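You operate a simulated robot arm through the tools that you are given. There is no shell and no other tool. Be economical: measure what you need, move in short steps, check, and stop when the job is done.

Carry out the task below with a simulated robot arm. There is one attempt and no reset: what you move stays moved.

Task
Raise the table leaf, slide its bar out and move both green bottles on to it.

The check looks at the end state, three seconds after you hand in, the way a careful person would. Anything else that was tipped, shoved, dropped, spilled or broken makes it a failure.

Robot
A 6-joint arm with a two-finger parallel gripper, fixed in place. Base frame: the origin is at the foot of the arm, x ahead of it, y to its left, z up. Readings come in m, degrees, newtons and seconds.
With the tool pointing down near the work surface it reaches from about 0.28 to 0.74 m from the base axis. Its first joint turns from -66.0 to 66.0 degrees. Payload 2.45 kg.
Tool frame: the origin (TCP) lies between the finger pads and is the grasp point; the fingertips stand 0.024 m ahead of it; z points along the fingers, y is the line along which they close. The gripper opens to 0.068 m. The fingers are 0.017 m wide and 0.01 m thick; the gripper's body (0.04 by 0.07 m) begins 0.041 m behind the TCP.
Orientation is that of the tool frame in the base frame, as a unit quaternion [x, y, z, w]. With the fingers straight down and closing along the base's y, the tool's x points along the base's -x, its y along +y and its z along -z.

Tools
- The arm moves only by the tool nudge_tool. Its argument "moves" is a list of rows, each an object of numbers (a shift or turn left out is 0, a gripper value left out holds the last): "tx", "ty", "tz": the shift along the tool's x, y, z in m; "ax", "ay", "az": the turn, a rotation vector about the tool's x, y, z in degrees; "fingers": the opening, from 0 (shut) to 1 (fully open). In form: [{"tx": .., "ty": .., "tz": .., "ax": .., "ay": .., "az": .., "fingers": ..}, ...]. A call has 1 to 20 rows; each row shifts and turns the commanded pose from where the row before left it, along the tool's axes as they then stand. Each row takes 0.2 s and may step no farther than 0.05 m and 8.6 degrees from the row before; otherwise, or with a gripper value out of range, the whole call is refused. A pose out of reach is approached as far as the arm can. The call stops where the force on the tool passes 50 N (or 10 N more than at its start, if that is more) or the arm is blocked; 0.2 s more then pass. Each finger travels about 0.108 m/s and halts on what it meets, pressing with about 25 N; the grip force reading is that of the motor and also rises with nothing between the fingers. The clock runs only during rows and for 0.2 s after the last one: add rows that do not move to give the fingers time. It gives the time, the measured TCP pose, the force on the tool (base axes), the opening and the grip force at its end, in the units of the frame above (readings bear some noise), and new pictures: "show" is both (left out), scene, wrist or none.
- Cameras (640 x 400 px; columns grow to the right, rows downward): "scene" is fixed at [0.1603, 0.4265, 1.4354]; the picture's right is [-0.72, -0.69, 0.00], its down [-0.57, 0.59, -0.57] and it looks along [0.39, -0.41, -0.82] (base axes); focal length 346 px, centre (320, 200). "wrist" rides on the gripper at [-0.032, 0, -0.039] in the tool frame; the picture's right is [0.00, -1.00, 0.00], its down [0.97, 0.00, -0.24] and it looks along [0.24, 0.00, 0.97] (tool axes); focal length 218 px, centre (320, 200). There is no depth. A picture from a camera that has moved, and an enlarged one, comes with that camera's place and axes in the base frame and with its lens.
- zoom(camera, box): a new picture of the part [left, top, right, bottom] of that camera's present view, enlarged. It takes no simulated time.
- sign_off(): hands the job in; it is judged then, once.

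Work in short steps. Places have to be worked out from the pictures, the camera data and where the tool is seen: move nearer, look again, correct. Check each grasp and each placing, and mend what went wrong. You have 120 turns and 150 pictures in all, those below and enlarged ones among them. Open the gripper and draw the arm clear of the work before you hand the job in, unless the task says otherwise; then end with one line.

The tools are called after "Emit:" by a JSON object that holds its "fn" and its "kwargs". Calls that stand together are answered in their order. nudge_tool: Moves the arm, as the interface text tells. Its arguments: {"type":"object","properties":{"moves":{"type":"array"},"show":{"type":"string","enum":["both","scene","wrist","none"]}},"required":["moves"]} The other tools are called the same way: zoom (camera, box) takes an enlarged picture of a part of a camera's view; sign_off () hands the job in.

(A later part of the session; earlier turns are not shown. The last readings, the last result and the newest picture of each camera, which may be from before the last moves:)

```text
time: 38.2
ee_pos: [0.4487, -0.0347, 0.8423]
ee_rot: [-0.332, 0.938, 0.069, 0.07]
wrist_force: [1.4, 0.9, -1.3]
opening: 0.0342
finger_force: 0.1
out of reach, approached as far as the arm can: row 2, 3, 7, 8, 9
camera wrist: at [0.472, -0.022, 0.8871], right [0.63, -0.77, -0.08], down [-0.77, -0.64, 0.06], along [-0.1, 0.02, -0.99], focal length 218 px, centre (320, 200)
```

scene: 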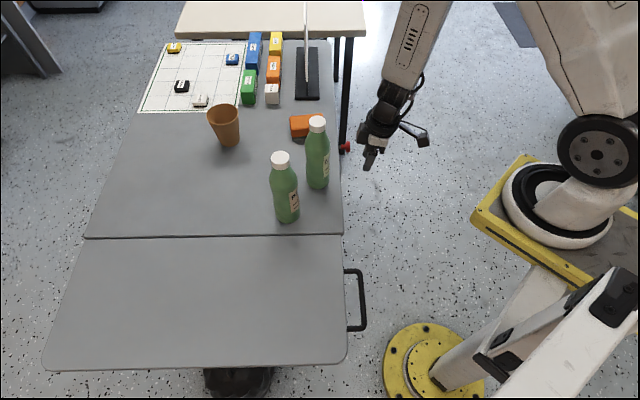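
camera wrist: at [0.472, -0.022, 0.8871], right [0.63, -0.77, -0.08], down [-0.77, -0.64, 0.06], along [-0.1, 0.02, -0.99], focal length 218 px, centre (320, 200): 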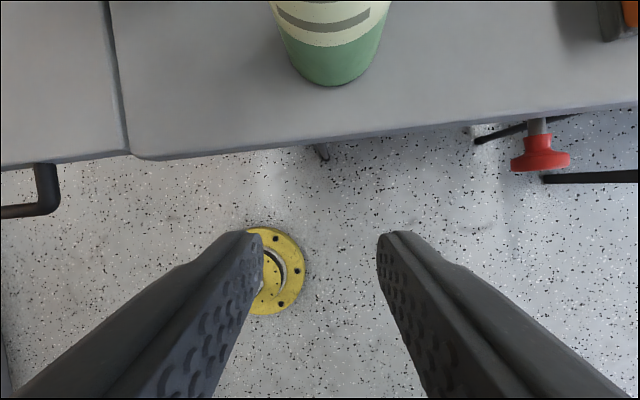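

The knob head is at about u -0.333, v -0.50, z 0.70. I'll move above it with the fingers fully open for a close look.

Emit:
{"fn": "nudge_tool", "kwargs": {"moves": [{"ty": -0.04, "tx": -0.007, "tz": 0.008, "fingers": 1}, {"ty": -0.04, "tx": -0.007, "tz": 0.008}, {"ty": -0.04, "tx": -0.007, "tz": 0.008}, {"ty": -0.045, "tx": -0.007, "tz": 0.01}, {}]}}

```text
time: 39.4
ee_pos: [0.6066, -0.1266, 0.8194]
ee_rot: [-0.383, 0.915, 0.052, 0.114]
wrist_force: [0.1, 0.8, 0.0]
opening: 0.0679
finger_force: 0.1
camera wrist: at [0.6245, -0.112, 0.8662], right [0.71, -0.7, -0.01], down [-0.7, -0.71, -0.01], along [0.0, 0.01, -1.0], focal length 218 px, centre (320, 200)
```

scene: 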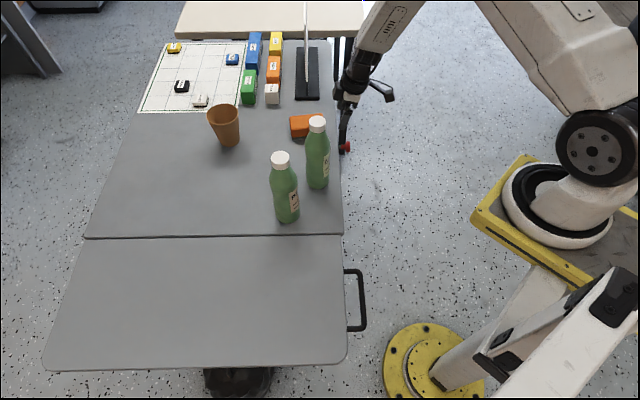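
wrist: 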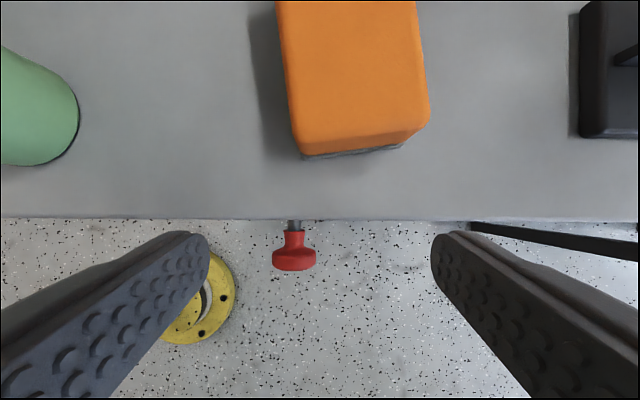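

Clear view: the knob head is centred at u≈-0.329, v≈-0.492, z≈0.70, diameter about 34 mm. I'll move outward, then down to straddle it in v.

Emit:
{"fn": "nudge_tool", "kwargs": {"moves": [{"tx": 0.026, "ty": 0.009}, {"tx": 0.025, "ty": 0.009}, {"tz": 0.03}, {"tz": 0.03}, {"tz": 0.028}, {}]}}

```text
time: 40.8
ee_pos: [0.5762, -0.1323, 0.7207]
ee_rot: [-0.383, 0.915, 0.052, 0.114]
wrist_force: [-0.2, 1.4, 0.3]
opening: 0.0681
finger_force: 0.0
camera wrist: at [0.5933, -0.117, 0.7672], right [0.71, -0.7, -0.01], down [-0.7, -0.71, -0.01], along [0.0, 0.01, -1.0], focal length 218 px, centre (320, 200)
```

scene: 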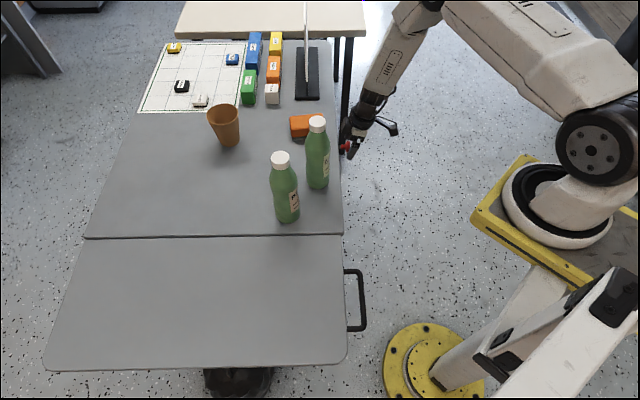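
wrist: 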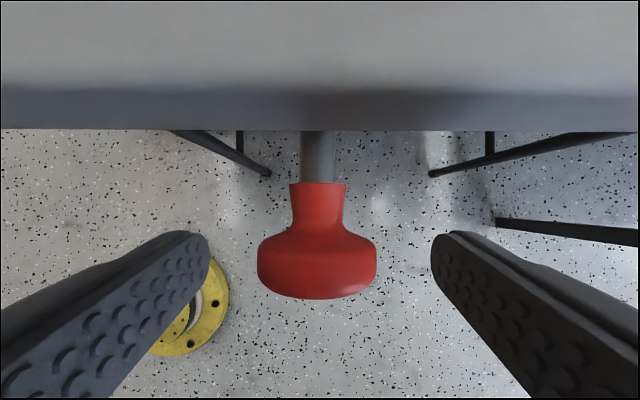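

Centred on the knob. I'll drop 6 mm, close on it, and start sliding toward the leaf.

Emit:
{"fn": "nudge_tool", "kwargs": {"moves": [{"tz": 0.006}, {"fingers": 0}, {}, {"ty": 0.01}, {"ty": 0.015}, {"ty": 0.015}, {"ty": 0.015}]}}

```text
time: 42.4
ee_pos: [0.5387, -0.0932, 0.717]
ee_rot: [-0.383, 0.915, 0.052, 0.114]
wrist_force: [-0.6, 0.2, -1.4]
opening: 0.0316
finger_force: 44.6
camera wrist: at [0.555, -0.077, 0.7618], right [0.71, -0.7, -0.01], down [-0.7, -0.71, -0.01], along [0.0, 0.01, -1.0], focal length 218 px, centre (320, 200)
```

scene: 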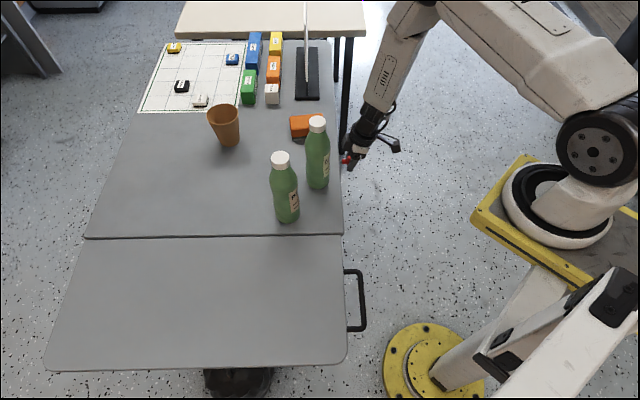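
wrist: 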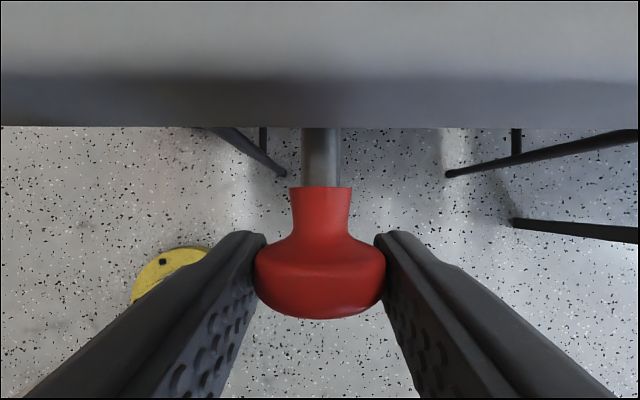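

It slides freely. I'll continue until the stop.

Emit:
{"fn": "nudge_tool", "kwargs": {"moves": [{"ty": 0.015}, {"ty": 0.015}, {"ty": 0.015}, {"ty": 0.015}, {"ty": 0.015}, {"ty": 0.015}, {"ty": 0.015}]}}

```text
time: 44.0
ee_pos: [0.4704, -0.0234, 0.716]
ee_rot: [-0.381, 0.917, 0.055, 0.1]
wrist_force: [-21.6, -20.0, -18.9]
opening: 0.0319
finger_force: 44.3
out of reach, approached as far as the arm can: row 6, 7
camera wrist: at [0.4888, -0.0085, 0.762], right [0.71, -0.7, -0.03], down [-0.7, -0.71, 0.01], along [-0.03, 0.01, -1.0], focal length 218 px, centre (320, 200)
```

scene: 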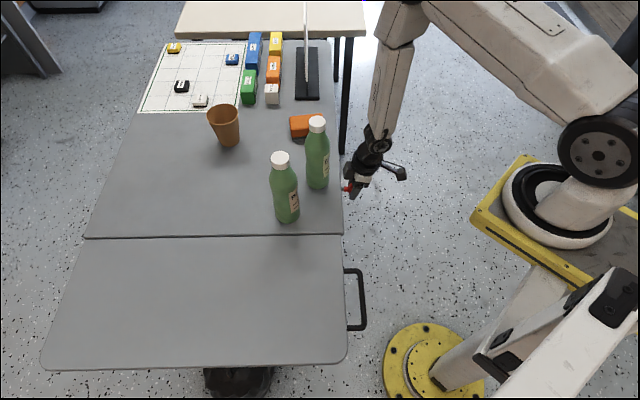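
wrist: 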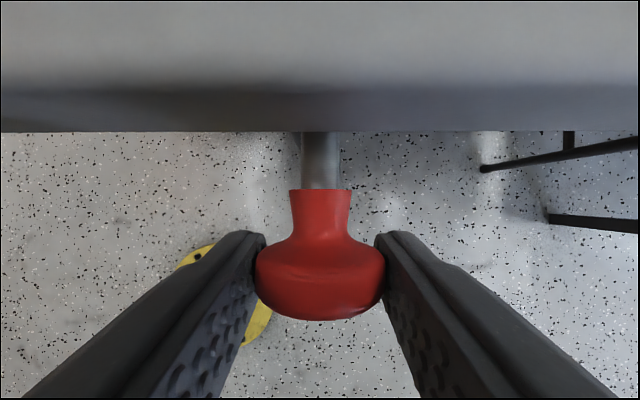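

The outward tilt limit is reached here. I'll ease the tilt while continuing to slide.

Emit:
{"fn": "nudge_tool", "kwargs": {"moves": [{"ay": 3}, {"ay": 3}, {"ty": 0.012, "ay": 1}, {"ty": 0.012, "ay": 1}, {"ty": 0.012, "ay": 1}, {"ty": 0.012}]}}

```text
time: 45.4
ee_pos: [0.4508, 0.0097, 0.7219]
ee_rot: [-0.384, 0.922, 0.025, 0.034]
wrist_force: [-13.4, -15.8, -25.3]
opening: 0.0315
finger_force: 44.7
out of reach, approached as far as the arm can: row 6
camera wrist: at [0.4725, 0.0304, 0.7644], right [0.71, -0.7, -0.02], down [-0.69, -0.7, 0.16], along [-0.13, -0.1, -0.99], focal length 218 px, centre (320, 200)
```

scene: 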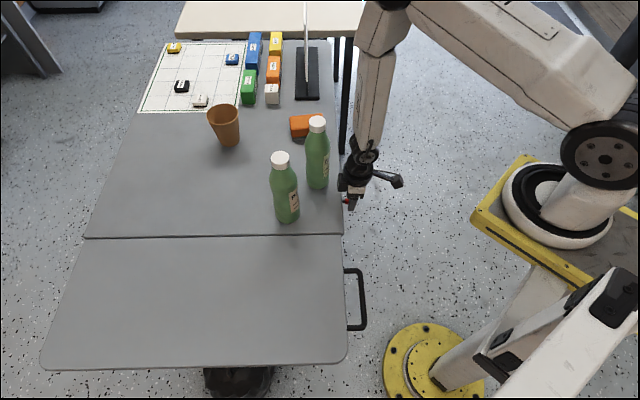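
wrist: 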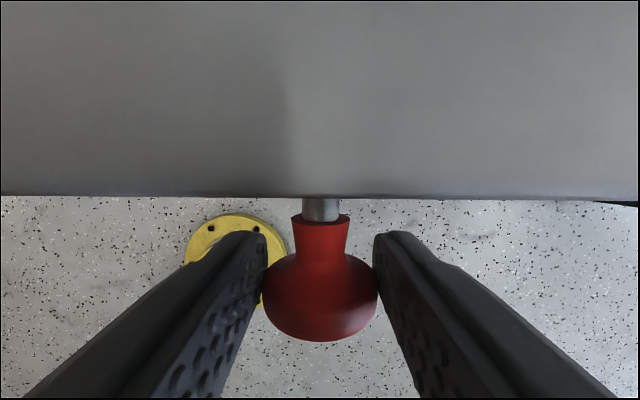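

The drift is about 9 mm inward and 5 mm up. I'll correct that, go nearly vertical and continue.

Emit:
{"fn": "nudge_tool", "kwargs": {"moves": [{"tx": 0.008, "tz": 0.005, "ay": 3}, {"ay": 2}, {"ty": 0.012}, {"ty": 0.012}, {"ty": 0.012}, {"ty": 0.012}]}}

```text
time: 46.7
ee_pos: [0.4424, 0.0176, 0.7189]
ee_rot: [-0.378, 0.926, -0.006, -0.009]
wrist_force: [7.9, -7.0, -14.3]
opening: 0.0316
finger_force: 44.7
out of reach, approached as far as the arm can: row 4, 5, 6
stopped in row 6: the force on the tool passed its limit (the readings are from after the stop); the commanded pose is now the measured one
camera wrist: at [0.4669, 0.0411, 0.7579], right [0.7, -0.71, 0.01], down [-0.69, -0.67, 0.26], along [-0.18, -0.19, -0.96], focal length 218 px, centre (320, 200)
```

scene: 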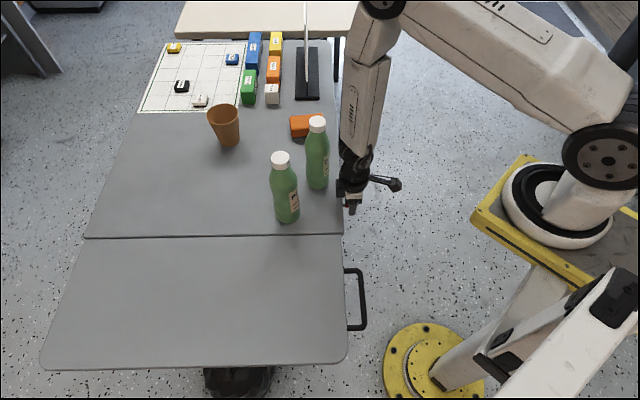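
wrist: 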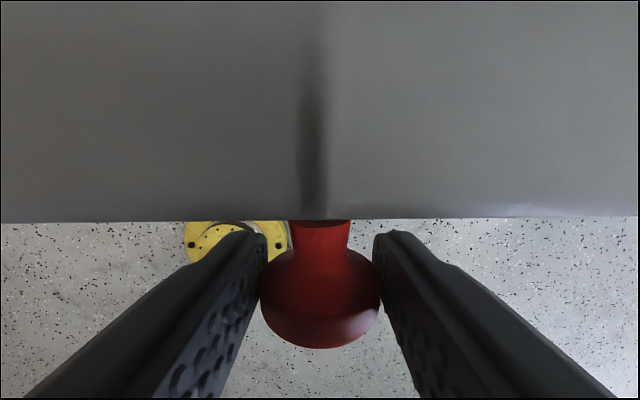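

It stopped on force; this may be the bar's end stop or an arm limit. A short probe will tell.

Emit:
{"fn": "nudge_tool", "kwargs": {"moves": [{"tz": 0.002}, {"ty": 0.008}, {"ty": 0.008}, {}], "show": "none"}}

Emit:
{"fn": "zoom", "kwargs": {"camera": "scene", "box": [280, 160, 440, 260]}}

```text
time: 47.5
ee_pos: [0.4421, 0.0175, 0.718]
ee_rot: [-0.376, 0.926, -0.018, -0.005]
wrist_force: [0.7, -6.3, 0.4]
opening: 0.0312
finger_force: 44.6
out of reach, approached as far as the arm can: row 2, 3
stopped in row 4: the force on the tool passed its limit (the readings are from after the stop); the commanded pose is now the measured one
```

```text
4.00 times, centred on (360, 210) of scene
camera zoom: at [0.1602, 0.4264, 1.4354], right [-0.72, -0.69, 0.0], down [-0.57, 0.59, -0.57], along [0.39, -0.41, -0.82], focal length 1384 px, centre (160, 160)
```

zoom: 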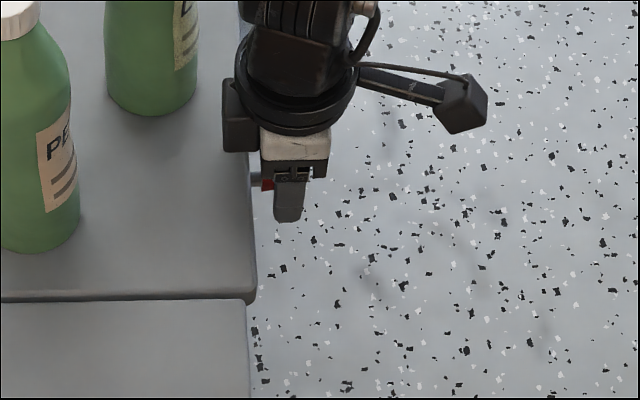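

Either the bar is at its end stop or the arm is limited. I'll open the fingers and try the same sideways step without the knob load.

Emit:
{"fn": "nudge_tool", "kwargs": {"moves": [{"fingers": 1}, {}, {"ty": 0.006}, {"ty": 0.005}, {}]}}

```text
time: 48.7
ee_pos: [0.4343, 0.0264, 0.719]
ee_rot: [-0.377, 0.926, -0.017, -0.006]
wrist_force: [-1.4, 0.6, -1.1]
opening: 0.0679
finger_force: 0.1
camera wrist: at [0.4589, 0.0505, 0.7568], right [0.7, -0.72, 0.03], down [-0.7, -0.67, 0.26], along [-0.17, -0.2, -0.96], focal length 218 px, centre (320, 200)
```

scene: 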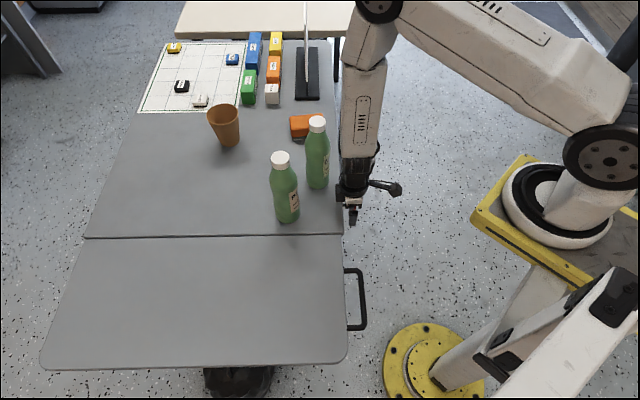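
wrist: 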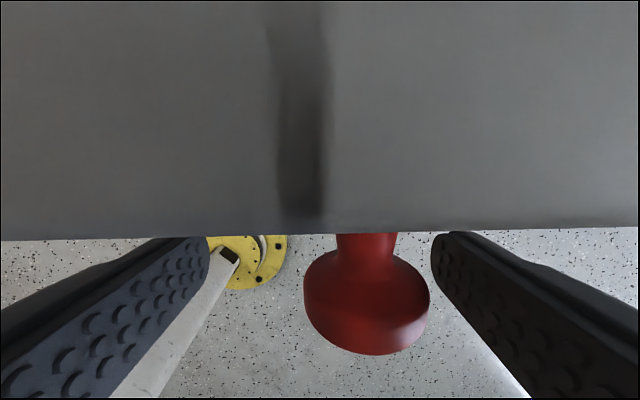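

The step was free and the knob stayed put, so the bar is likely at its stop. I'll push it once with the rear finger to confirm.

Emit:
{"fn": "nudge_tool", "kwargs": {"moves": [{"ty": 0.005}, {"ty": 0.004}, {"ty": 0.004}]}}

```text
time: 49.7
ee_pos: [0.4298, 0.033, 0.7193]
ee_rot: [-0.372, 0.928, -0.023, 0.002]
wrist_force: [2.7, -6.8, -0.2]
opening: 0.0679
finger_force: 0.3
stopped in row 3: the force on the tool passed its limit (the readings are from after the stop); the commanded pose is now the measured one
camera wrist: at [0.4552, 0.0569, 0.758], right [0.69, -0.72, 0.04], down [-0.71, -0.66, 0.25], along [-0.15, -0.21, -0.97], focal length 218 px, centre (320, 200)
```

scene: 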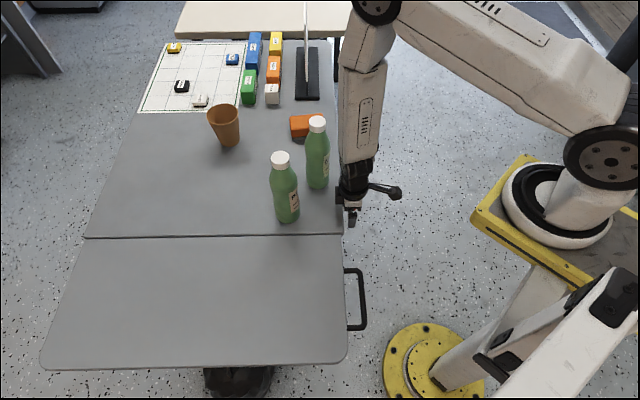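
wrist: 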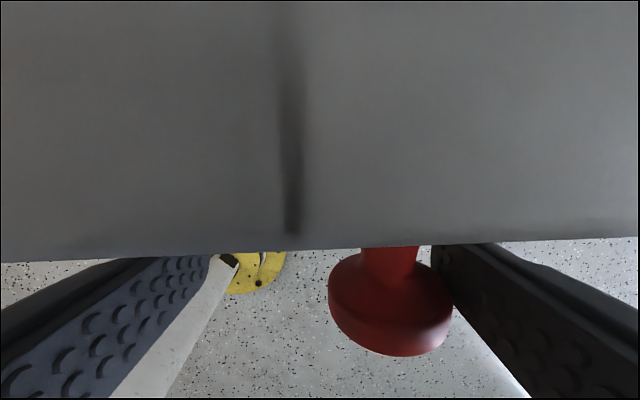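

The force limit tripped immediately, so the bar is fully out at its end stop, with about 0.20 m of travel. I'll back off, rise straight up, and look at the bottles.

Emit:
{"fn": "nudge_tool", "kwargs": {"moves": [{"ty": -0.01}, {"tz": -0.04}, {"tz": -0.05}, {"tz": -0.05}, {"tz": -0.05}, {"tz": -0.05}, {"tz": -0.05}, {}]}}

```text
time: 51.5
ee_pos: [0.3794, 0.1172, 0.9236]
ee_rot: [-0.367, 0.927, -0.046, 0.053]
wrist_force: [-0.3, -0.7, 0.9]
opening: 0.0681
finger_force: 0.1
out of reach, approached as far as the arm can: row 4, 5, 6, 7
camera wrist: at [0.3989, 0.1406, 0.9651], right [0.68, -0.73, 0.12], down [-0.74, -0.65, 0.18], along [-0.05, -0.21, -0.98], focal length 218 px, centre (320, 200)
```

scene: 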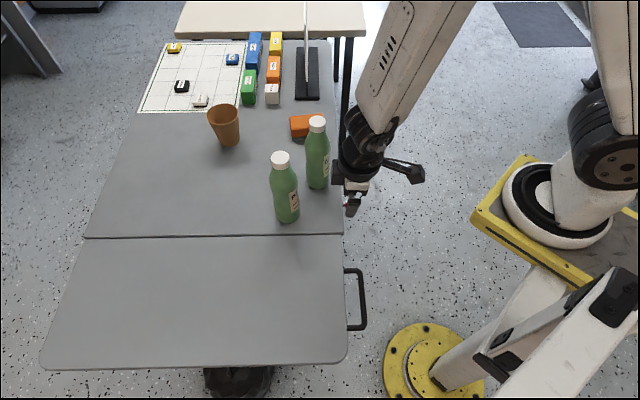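
wrist: 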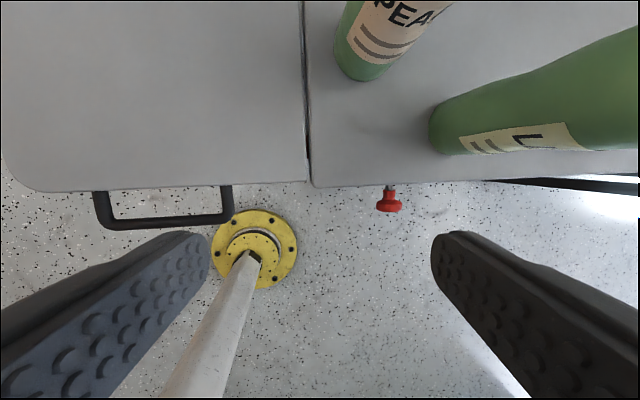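

Rising hit a reach limit with this yaw, and the arm slid off sideways, though clear of the bottles. I'll rotate back to the natural yaw, with the fingers closing along base y.

Emit:
{"fn": "nudge_tool", "kwargs": {"moves": [{"az": 7.5}, {"az": 7.5}, {"az": 7.5}, {"az": 7.5}, {"az": 7.5}, {"az": 7.5}, {}], "show": "none"}}

```text
time: 53.1
ee_pos: [0.367, 0.0844, 0.9189]
ee_rot: [0.011, 1.0, -0.024, 0.012]
wrist_force: [0.3, 0.4, 0.9]
opening: 0.0681
finger_force: 0.0
out of reach, approached as far as the arm can: row 1, 2, 3, 4
```

Vertical again. I'll level the tool, rise to z≈1.03 and move to just short of bottle 1 for a top view.

Emit:
{"fn": "nudge_tool", "kwargs": {"moves": [{"ax": -2.7, "ay": 1.4}, {"tz": -0.04}, {"tz": -0.04}, {"tz": -0.035}, {"ty": 0.045, "tx": -0.02}, {"ty": 0.042, "tx": -0.025}, {"tx": -0.04}, {}]}}

```text
time: 54.9
ee_pos: [0.4099, 0.1489, 0.9262]
ee_rot: [0.011, 0.999, -0.038, 0.029]
wrist_force: [-0.1, -0.3, -0.3]
opening: 0.0682
finger_force: 0.1
out of reach, approached as far as the arm can: row 1, 2, 3, 4, 5, 6, 7
camera wrist: at [0.442, 0.1522, 0.9676], right [-0.02, -1.0, 0.08], down [-0.98, 0.04, 0.18], along [-0.18, -0.07, -0.98], focal length 218 px, centre (320, 200)
```

scene: 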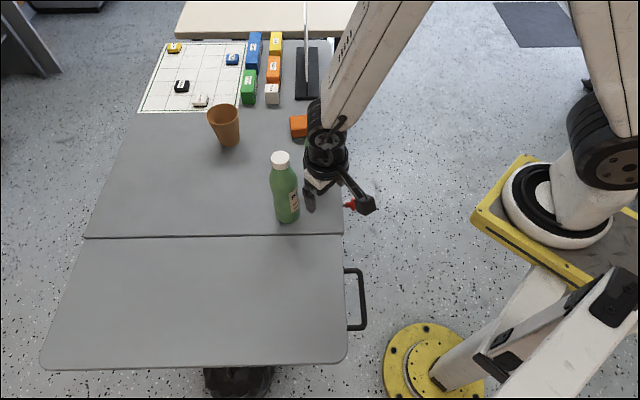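
wrist: 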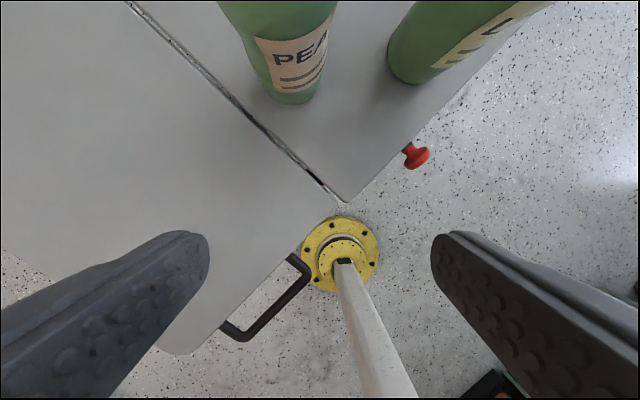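

A wrist limit is active here, since the forearm is nearly vertical. I'll move away from the bottles over the leaf to a larger radius, to recover a healthy posture.

Emit:
{"fn": "nudge_tool", "kwargs": {"moves": [{"tx": 0.015}, {"ty": 0.03}, {"ty": 0.04}, {"ty": 0.04}, {"ty": 0.04, "tx": -0.01}, {"ty": 0.03, "tx": -0.02}, {}]}}

```text
time: 56.5
ee_pos: [0.3896, 0.2829, 0.8599]
ee_rot: [0.01, 0.999, -0.032, 0.035]
wrist_force: [0.2, 0.3, -0.2]
opening: 0.0676
finger_force: 0.1
out of reach, approached as far as the arm can: row 1, 2, 3, 4, 5, 6
camera wrist: at [0.421, 0.2853, 0.9006], right [-0.02, -1.0, 0.07], down [-0.98, 0.03, 0.17], along [-0.17, -0.06, -0.98], focal length 218 px, centre (320, 200)
```

scene: 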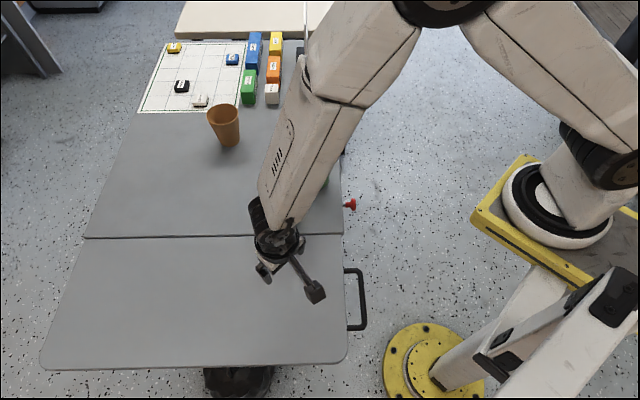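
wrist: 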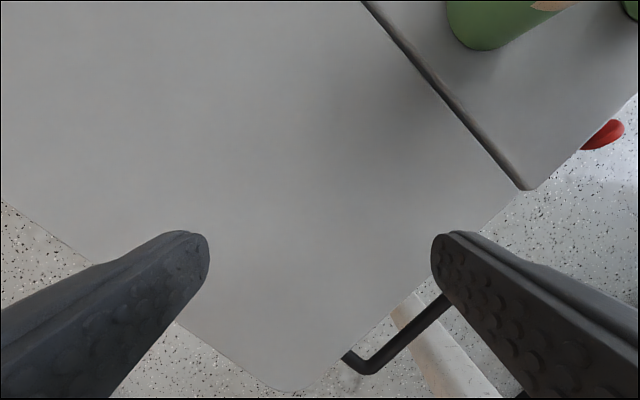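

Bottles look fine and the scene is clear here, but every step is flagged as out of reach, so a wrist joint is probably at its end. I'll test whether turning the yaw further positive frees it, then rise.

Emit:
{"fn": "nudge_tool", "kwargs": {"moves": [{"az": 8}, {"az": 8}, {"az": 8}, {"az": 8}, {"tz": -0.02}, {"tz": -0.02}, {"tz": -0.02}, {}], "show": "scene"}}

```text
time: 58.3
ee_pos: [0.3557, 0.242, 0.8756]
ee_rot: [0.287, 0.957, -0.022, 0.031]
wrist_force: [-0.3, 0.4, -0.3]
opening: 0.0679
finger_force: 0.0
out of reach, approached as far as the arm can: row 1, 2, 3, 4, 5, 6, 7
```

scene: 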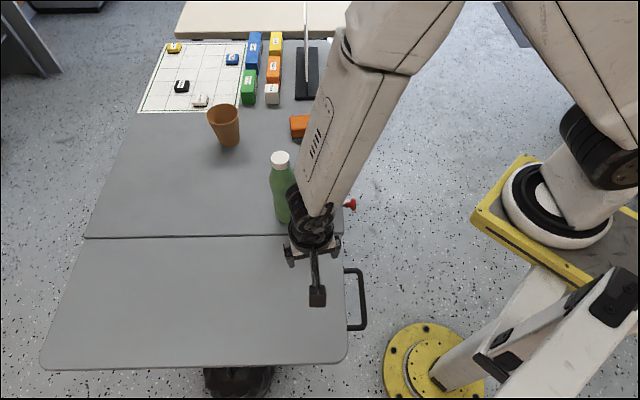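

My model is this: sliding out from the base flipped the wrist onto its short-range side, so bending inward is limited while outward and sideways are free. I'll unwind it in free space by tilting outward, then sideways, then back to vertical.

Emit:
{"fn": "nudge_tool", "kwargs": {"moves": [{"ty": 0.04}, {"ay": -8.5}, {"ay": -8.5}, {"ay": -8.5}, {"ay": -8.5, "tz": -0.02}, {"tz": -0.03}], "show": "scene"}}

```text
time: 59.7
ee_pos: [0.3621, 0.2741, 0.9061]
ee_rot: [0.267, 0.911, -0.102, 0.298]
wrist_force: [-0.5, -0.2, -0.4]
opening: 0.0679
finger_force: 0.2
out of reach, approached as far as the arm can: row 1, 6
```

scene: 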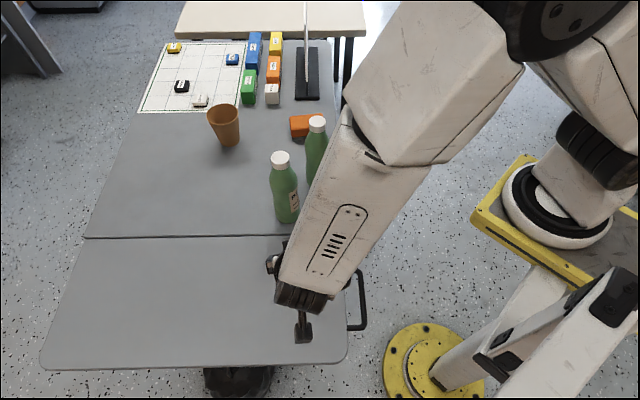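

The outward tilt is free, as the model predicts. Next is the sideways swing to the left.

Emit:
{"fn": "nudge_tool", "kwargs": {"moves": [{"ax": -8.5}, {"ax": -8.5}, {"ax": -8.5}, {"ax": -8.5}, {"ax": -8.5}, {}], "show": "scene"}}

```text
time: 61.1
ee_pos: [0.3629, 0.2748, 0.9073]
ee_rot: [0.142, 0.886, 0.234, 0.375]
wrist_force: [0.8, 0.6, 0.3]
opening: 0.068
finger_force: 0.1
```

scene: 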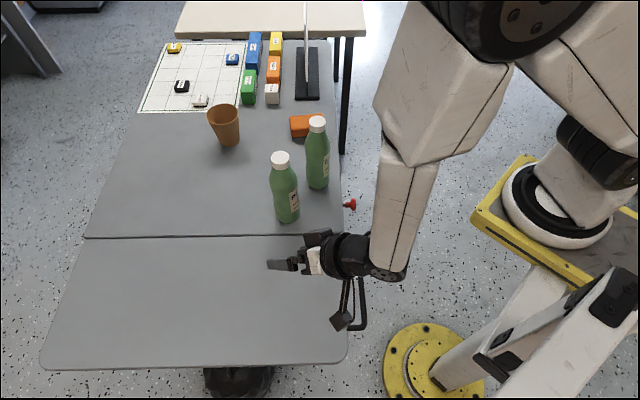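

I misjudged the yaw sense, but the pose is free and the swing is still going the right way. I'll swing the tool round to the left-down side, then roll back to vertical.

Emit:
{"fn": "nudge_tool", "kwargs": {"moves": [{"ay": 8}, {"ay": 8}, {"ay": 8}, {"ay": 8}, {"ay": 8}, {}], "show": "scene"}}

```text
time: 62.5
ee_pos: [0.3633, 0.2734, 0.9077]
ee_rot: [0.054, 0.961, 0.268, 0.05]
wrist_force: [-0.6, 0.4, 0.0]
opening: 0.068
finger_force: 0.0
```

scene: 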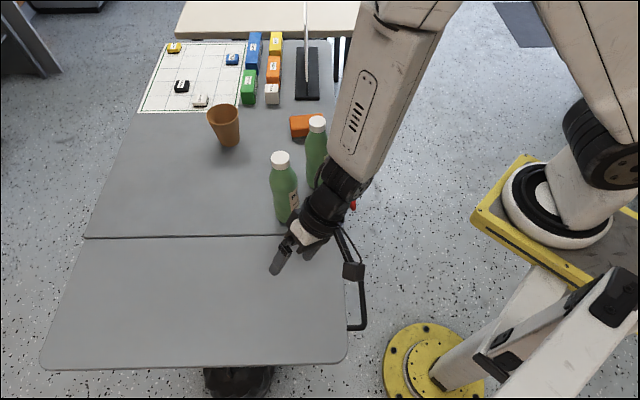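

Free again. Now I'll roll back to vertical.

Emit:
{"fn": "nudge_tool", "kwargs": {"moves": [{"ax": 7.8}, {"ax": 7.8}, {"ax": 7.8}, {"ax": 7.5, "ay": 4}, {"tz": -0.03}, {"tz": -0.04}, {"tz": -0.04}, {}]}}

```text
time: 64.3
ee_pos: [0.3448, 0.2264, 0.9703]
ee_rot: [0.059, 0.987, 0.137, 0.061]
wrist_force: [-0.3, 0.0, -0.7]
opening: 0.0681
finger_force: 0.0
out of reach, approached as far as the arm can: row 3, 4, 6, 7
camera wrist: at [0.3723, 0.2111, 1.0114], right [-0.1, -0.96, -0.28], down [-0.99, 0.07, 0.13], along [-0.1, 0.29, -0.95], focal length 218 px, centre (320, 200)
```

scene: 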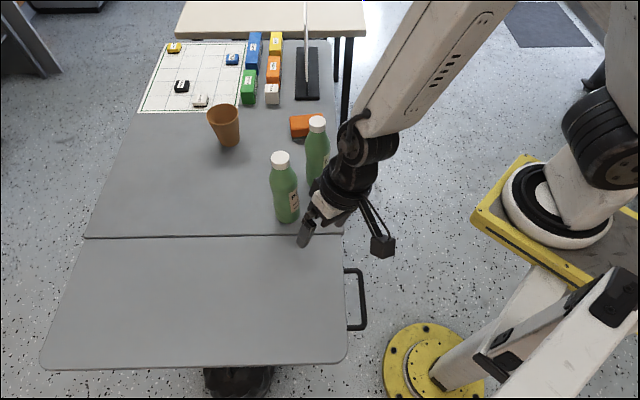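
wrist: 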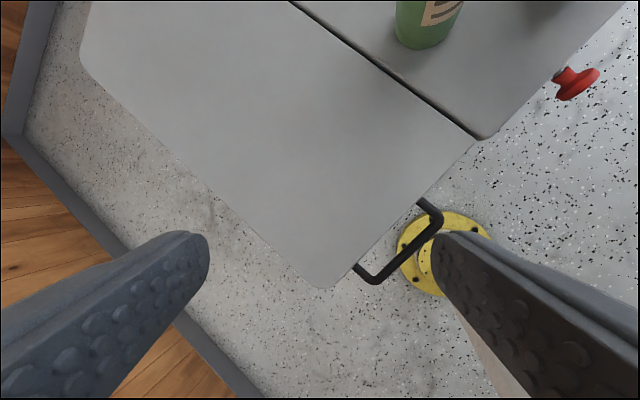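

Still limited, so the unwinding has to go round the other way. I'll go outward, then right, then vertical.

Emit:
{"fn": "nudge_tool", "kwargs": {"moves": [{"ay": -8.5}, {"ay": -8.5}, {"ay": -8.5}, {"ay": -8.5}, {"ax": 8.5}, {"ax": 8.5}, {"ax": 8.5}, {"ax": 8.5}, {"ax": 8.5}, {"ax": 8.5}, {}], "show": "scene"}}

```text
time: 66.7
ee_pos: [0.3541, 0.2438, 1.0201]
ee_rot: [0.236, 0.883, -0.302, 0.27]
wrist_force: [-0.1, -0.3, -0.1]
opening: 0.0683
finger_force: 0.0
out of reach, approached as far as the arm can: row 1, 2, 3, 4, 7
```

scene: 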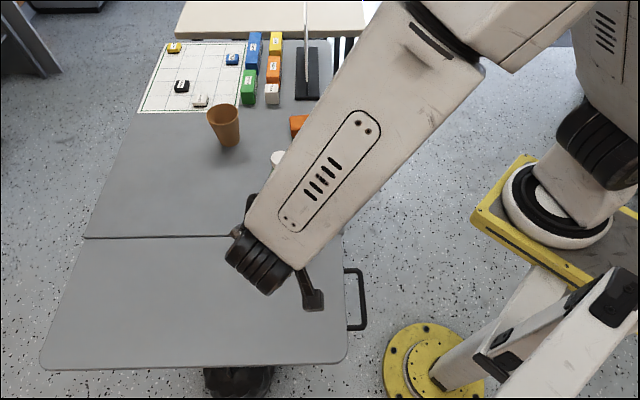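

Now pointing right. I'll swing inward and see whether it stays free.

Emit:
{"fn": "nudge_tool", "kwargs": {"moves": [{"ay": 7.5}, {"ay": 7.5}, {"ay": 7.5}, {"ay": 7.5}, {"ax": -8}, {"ax": -8, "ay": 5}, {"ax": -8, "ay": 3}, {}]}}

```text
refused: row 6 steps farther than a row can; nothing moved
```

The combined turn was too large; I'm splitting it.

Emit:
{"fn": "nudge_tool", "kwargs": {"moves": [{"ay": 7.5}, {"ay": 7.5}, {"ay": 7.5}, {"ay": 7.5}, {"ax": -8}, {"ax": -7, "ay": 4}, {"ax": -7, "ay": 4}, {}]}}

```text
time: 68.5
ee_pos: [0.3553, 0.2452, 1.0204]
ee_rot: [0.305, 0.952, -0.026, 0.025]
wrist_force: [0.1, -0.2, -0.6]
opening: 0.0681
finger_force: 0.1
camera wrist: at [0.3811, 0.2283, 1.0615], right [-0.58, -0.81, 0.04], down [-0.8, 0.58, 0.18], along [-0.16, 0.08, -0.98], focal length 218 px, centre (320, 200)
```

scene: 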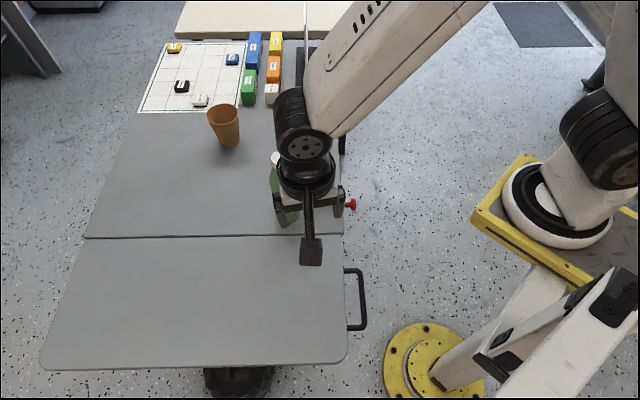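
wrist: 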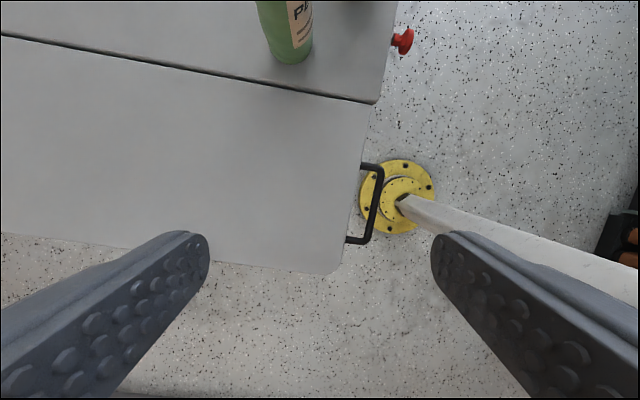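

The wrist is unwound: vertical at z 1.02 with no flags. I estimate bottle 1 at x 0.52, y 0.16 with its cap top at about z 0.943. I'll move most of the way towards it for a look from above.

Emit:
{"fn": "nudge_tool", "kwargs": {"moves": [{"tx": -0.04, "ty": 0.01}, {"tx": -0.04, "ty": 0.01}, {"tx": -0.045, "ty": 0.006}, {}]}}

```text
time: 69.5
ee_pos: [0.4696, 0.1933, 1.0259]
ee_rot: [0.304, 0.952, -0.028, 0.025]
wrist_force: [0.6, -0.3, 0.5]
opening: 0.0682
finger_force: 0.1
camera wrist: at [0.4956, 0.1768, 1.0684], right [-0.58, -0.81, 0.04], down [-0.8, 0.58, 0.18], along [-0.16, 0.07, -0.98], focal length 218 px, centre (320, 200)
```

scene: 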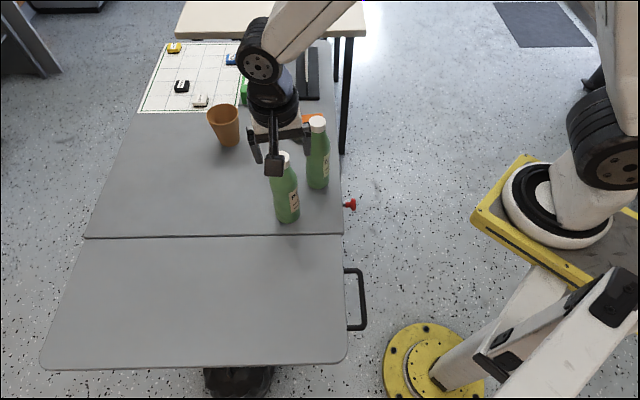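
wrist: 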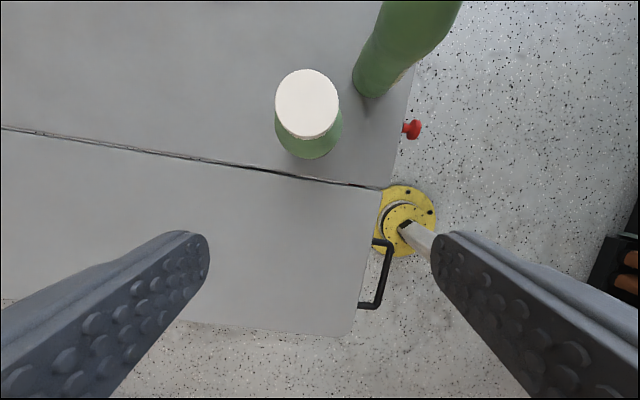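

The cap centre comes out at (0.522, 0.161), top at about 0.945. I'll level the tool, centre over it, and verify before going down.

Emit:
{"fn": "nudge_tool", "kwargs": {"moves": [{"ax": -2.2, "ay": 3.7}, {"tx": -0.03, "ty": 0.002}, {"tx": -0.032, "ty": 0.002}, {}]}}

```text
time: 70.5
ee_pos: [0.5238, 0.1603, 1.0278]
ee_rot: [0.304, 0.953, 0.001, 0.001]
wrist_force: [-0.8, -0.5, 0.1]
opening: 0.0679
finger_force: 0.0
camera wrist: at [0.5516, 0.1419, 1.0673], right [-0.58, -0.81, 0.0], down [-0.79, 0.56, 0.24], along [-0.2, 0.14, -0.97], focal length 218 px, centre (320, 200)
```

scene: 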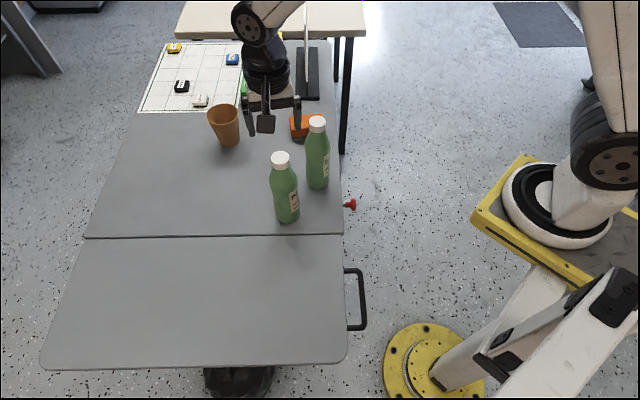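
wrist: 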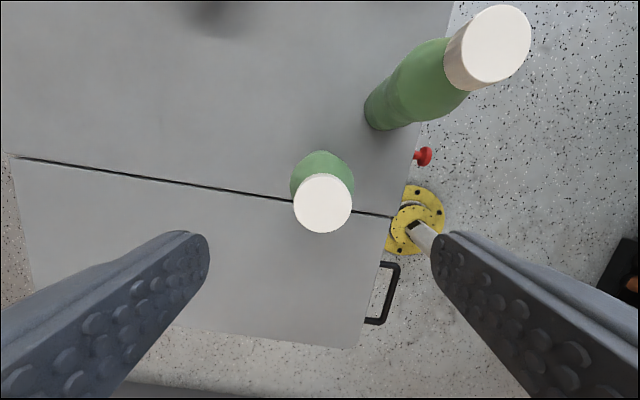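

Centred within about 1 mm. Next I'll go straight down to z≈0.932 and close on the cap.

Emit:
{"fn": "nudge_tool", "kwargs": {"moves": [{"tz": 0.04}, {"tz": 0.035}, {"tz": 0.021}, {}, {"fingers": 0}, {}, {}, {}]}}

```text
time: 72.3
ee_pos: [0.5247, 0.1608, 0.9313]
ee_rot: [0.305, 0.952, 0.0, 0.001]
wrist_force: [0.1, -1.4, 0.5]
opening: 0.0383
finger_force: 25.1
camera wrist: at [0.5533, 0.1427, 0.9707], right [-0.58, -0.81, 0.0], down [-0.79, 0.56, 0.24], along [-0.19, 0.14, -0.97], focal length 218 px, centre (320, 200)
```

scene: 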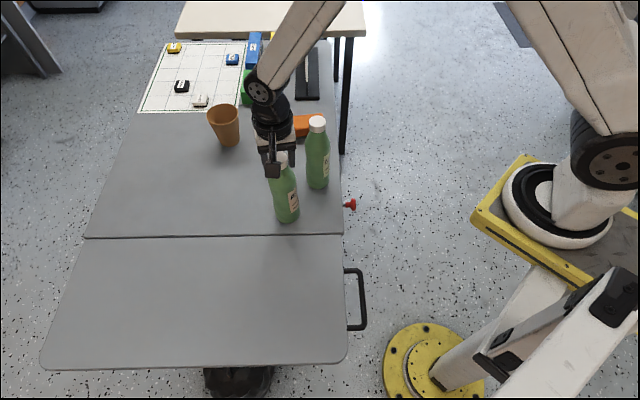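
wrist: 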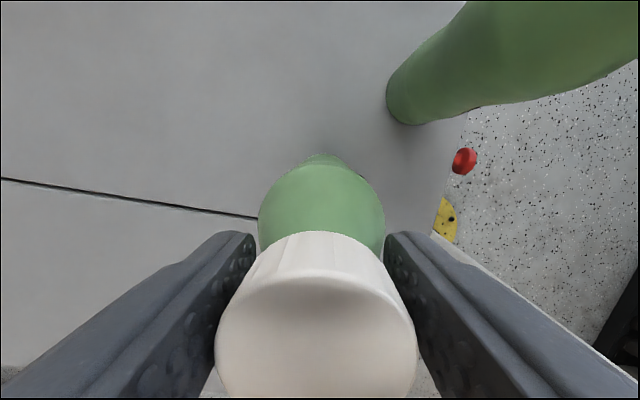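

Cap gripped at 38 mm. I'll lift 5 cm and check.

Emit:
{"fn": "nudge_tool", "kwargs": {"moves": [{"tz": -0.02}, {"tz": -0.03}, {"tz": -0.01}, {}], "show": "scene"}}

```text
time: 73.3
ee_pos: [0.5253, 0.1609, 0.9909]
ee_rot: [0.305, 0.952, 0.001, 0.0]
wrist_force: [1.0, -0.7, -1.1]
opening: 0.0383
finger_force: 24.5
```

scene: 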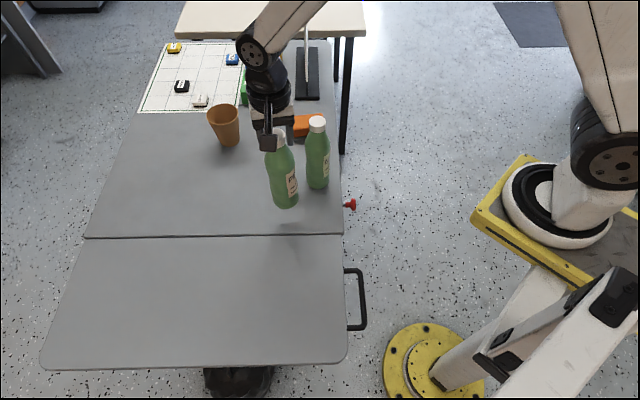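

It's lifted. Now I'll carry it over the leaf.

Emit:
{"fn": "nudge_tool", "kwargs": {"moves": [{"tx": 0.02, "ty": 0.01}, {"tx": 0.03, "ty": 0.016}, {"tx": 0.03, "ty": 0.016}, {"tx": 0.03, "ty": 0.016}, {"tx": 0.03, "ty": 0.016}, {"tx": 0.02, "ty": 0.011}, {"tx": 0.012, "ty": 0.006}, {}]}}

```text
time: 75.1
ee_pos: [0.437, 0.3349, 0.993]
ee_rot: [0.305, 0.952, 0.001, 0.0]
wrist_force: [-1.4, -0.1, -0.9]
opening: 0.0381
finger_force: 24.9
camera wrist: at [0.4643, 0.3168, 1.0314], right [-0.58, -0.81, 0.0], down [-0.79, 0.56, 0.24], along [-0.19, 0.14, -0.97], focal length 218 px, centre (320, 200)
```

scene: 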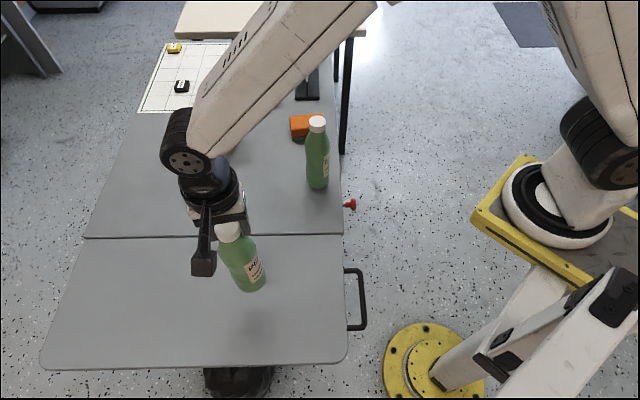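
wrist: 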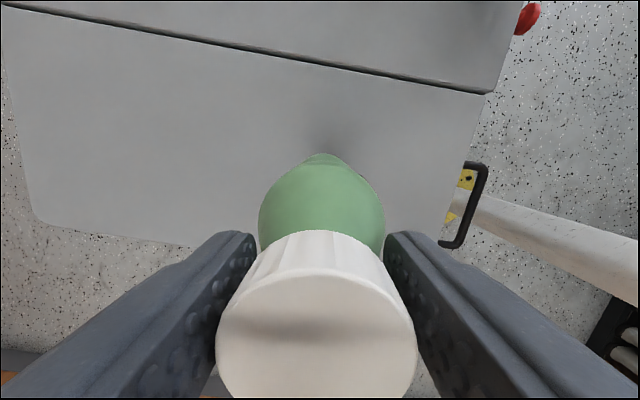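

The bottle hangs over the middle of the leaf. I'll lower to just above contact, then go in fine steps watching the force.

Emit:
{"fn": "nudge_tool", "kwargs": {"moves": [{"tz": 0.025}, {"tz": 0.02}, {"tz": 0.01}, {"tz": 0.003}, {"tz": 0.003}, {}], "show": "none"}}

Emit:
{"fn": "zoom", "kwargs": {"camera": "scene", "box": [180, 210, 340, 310]}}

```text
time: 76.5
ee_pos: [0.4386, 0.3353, 0.9296]
ee_rot: [0.305, 0.952, 0.001, 0.001]
wrist_force: [0.3, 0.9, 0.0]
opening: 0.0382
finger_force: 24.8
```

```text
4.00 times, centred on (260, 260) of scene
camera zoom: at [0.1603, 0.4265, 1.4354], right [-0.72, -0.69, 0.0], down [-0.57, 0.59, -0.57], along [0.39, -0.41, -0.82], focal length 1384 px, centre (560, -40)
```

zoom: 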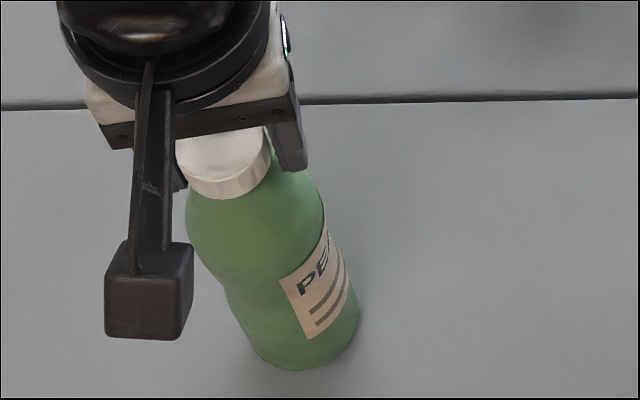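

No contact yet. Finer lowering.

Emit:
{"fn": "nudge_tool", "kwargs": {"moves": [{"tz": 0.002}, {"tz": 0.002}, {}], "show": "none"}}

```text
time: 77.3
ee_pos: [0.4383, 0.3343, 0.9287]
ee_rot: [0.305, 0.952, 0.002, 0.001]
wrist_force: [-3.4, -2.4, 23.9]
opening: 0.0383
finger_force: 24.8
```

Contact, with 24 N upward. I'll relieve 1.5 mm, open the fingers and rise.

Emit:
{"fn": "nudge_tool", "kwargs": {"moves": [{"tz": -0.0015}, {"fingers": 1}, {}, {}, {"tz": -0.02}, {"tz": -0.04}, {"tz": -0.04}, {}]}}

```text
time: 79.1
ee_pos: [0.436, 0.3336, 1.0294]
ee_rot: [0.305, 0.952, 0.001, 0.0]
wrist_force: [-0.4, -0.1, -0.2]
opening: 0.0678
finger_force: 0.0
camera wrist: at [0.4644, 0.3157, 1.0686], right [-0.58, -0.81, 0.0], down [-0.79, 0.56, 0.24], along [-0.19, 0.14, -0.97], focal length 218 px, centre (320, 200)
```

scene: 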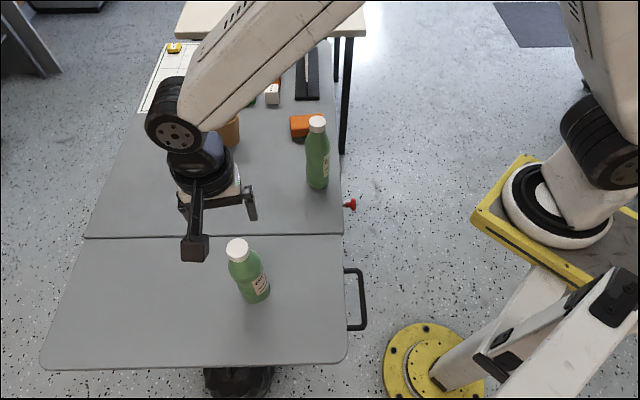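
wrist: 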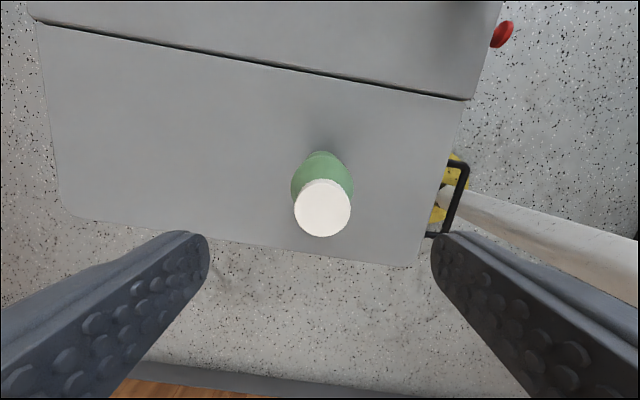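

Bottle 1 stands on the leaf. Now I'll go over to bottle 2 at about (0.535, 0.043), staying at z 1.03.

Emit:
{"fn": "nudge_tool", "kwargs": {"moves": [{"tx": -0.03, "ty": -0.022}, {"tx": -0.03, "ty": -0.022}, {"tx": -0.03, "ty": -0.022}, {"tx": -0.03, "ty": -0.022}, {"tx": -0.03, "ty": -0.022}, {"tx": -0.03, "ty": -0.022}, {"tx": -0.03, "ty": -0.022}, {"tx": -0.031, "ty": -0.0215}, {}]}}

```text
time: 81.1
ee_pos: [0.5305, 0.051, 1.0292]
ee_rot: [0.305, 0.952, 0.001, 0.001]
wrist_force: [1.1, -0.3, 0.8]
opening: 0.0683
finger_force: 0.0
camera wrist: at [0.5578, 0.0317, 1.0685], right [-0.58, -0.81, 0.0], down [-0.79, 0.56, 0.24], along [-0.19, 0.14, -0.97], focal length 218 px, centre (320, 200)
```

scene: 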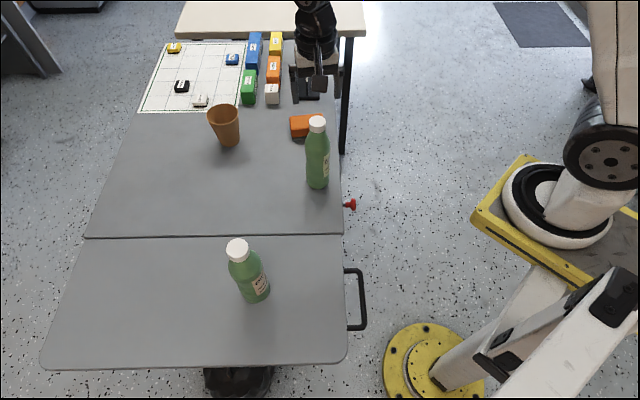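
wrist: 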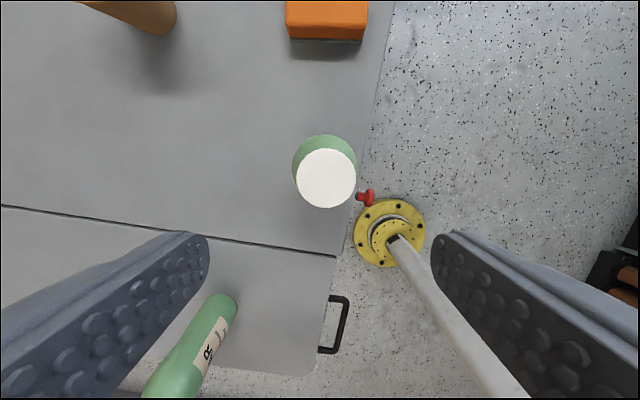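

Bottle 2's cap is at (0.542, 0.039). I'll correct 16 mm, descend and grip.

Emit:
{"fn": "nudge_tool", "kwargs": {"moves": [{"tx": -0.016, "ty": -0.0028}, {"tz": 0.03}, {"tz": 0.03}, {"tz": 0.02}, {"tz": 0.017}, {}, {"fingers": 0}, {}, {}, {}]}}

```text
time: 83.3
ee_pos: [0.5422, 0.0404, 0.9308]
ee_rot: [0.305, 0.952, 0.001, 0.0]
wrist_force: [0.4, 0.7, 0.7]
opening: 0.039
finger_force: 25.2
camera wrist: at [0.5708, 0.0219, 0.9703], right [-0.58, -0.81, 0.0], down [-0.79, 0.56, 0.24], along [-0.19, 0.14, -0.97], focal length 218 px, centre (320, 200)
```

scene: 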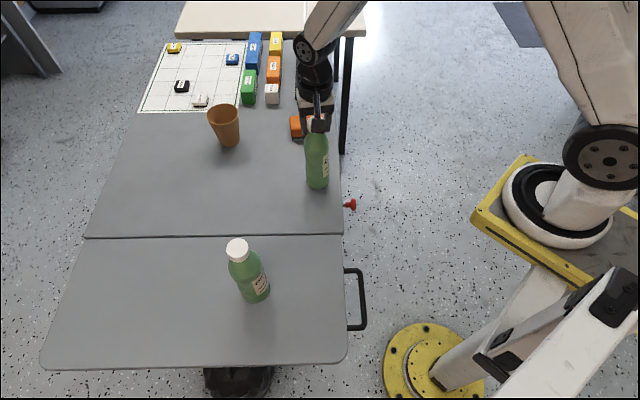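
wrist: 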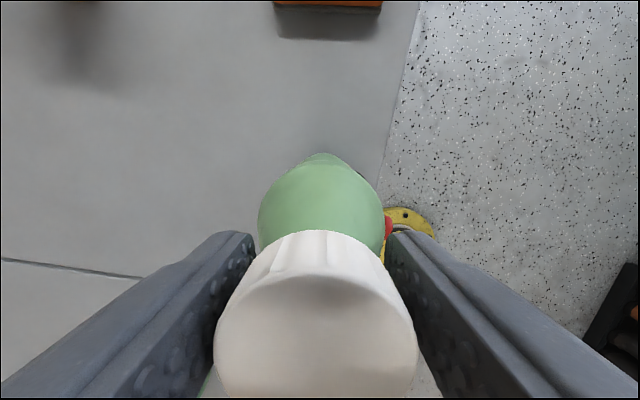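

Gripped at 39 mm. I'll lift and carry it to about (0.36, 0.25) on the leaf, 11 cm from bottle 1.

Emit:
{"fn": "nudge_tool", "kwargs": {"moves": [{"tz": -0.02}, {"tz": -0.03}, {"tz": -0.01}, {"tx": 0.02, "ty": 0.005}, {"tx": 0.035, "ty": 0.0085}, {"tx": 0.035, "ty": 0.0085}, {"tx": 0.035, "ty": 0.0085}, {"tx": 0.035, "ty": 0.0085}, {"tx": 0.035, "ty": 0.0085}, {"tx": 0.035, "ty": 0.0085}, {"tx": 0.025, "ty": 0.006}, {"tx": 0.013, "ty": 0.003}, {}]}}

```text
time: 86.1
ee_pos: [0.3611, 0.2489, 0.9903]
ee_rot: [0.305, 0.952, 0.0, 0.001]
wrist_force: [-0.3, -0.3, -0.6]
opening: 0.0386
finger_force: 25.0
camera wrist: at [0.3894, 0.2304, 1.0307], right [-0.58, -0.81, 0.0], down [-0.79, 0.56, 0.24], along [-0.19, 0.14, -0.97], focal length 218 px, centre (320, 200)
```

scene: 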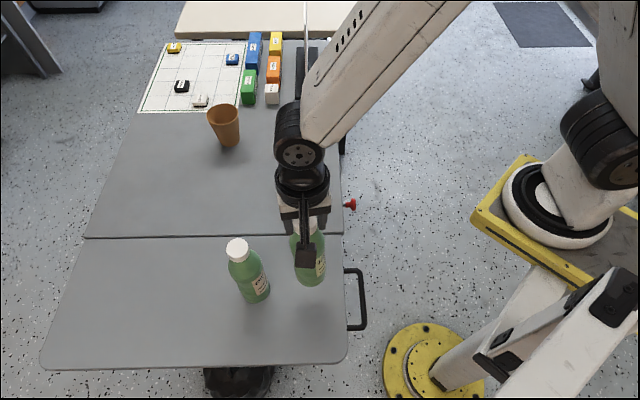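
wrist: 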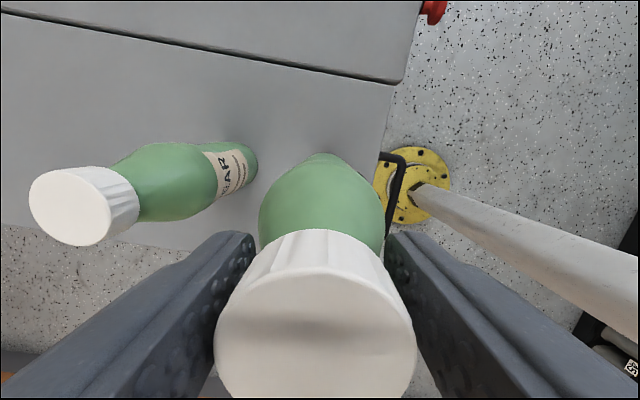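

In position over the leaf, with the other bottle undisturbed. Lowering to just above the expected contact at z≈0.928.

Emit:
{"fn": "nudge_tool", "kwargs": {"moves": [{"tz": 0.025}, {"tz": 0.02}, {"tz": 0.01}, {"tz": 0.004}, {"tz": 0.002}, {"tz": 0.001}, {}], "show": "none"}}

```text
time: 87.7
ee_pos: [0.3634, 0.2493, 0.9287]
ee_rot: [0.304, 0.953, 0.001, 0.0]
wrist_force: [-2.2, -1.0, 11.6]
opening: 0.0384
finger_force: 24.7
```

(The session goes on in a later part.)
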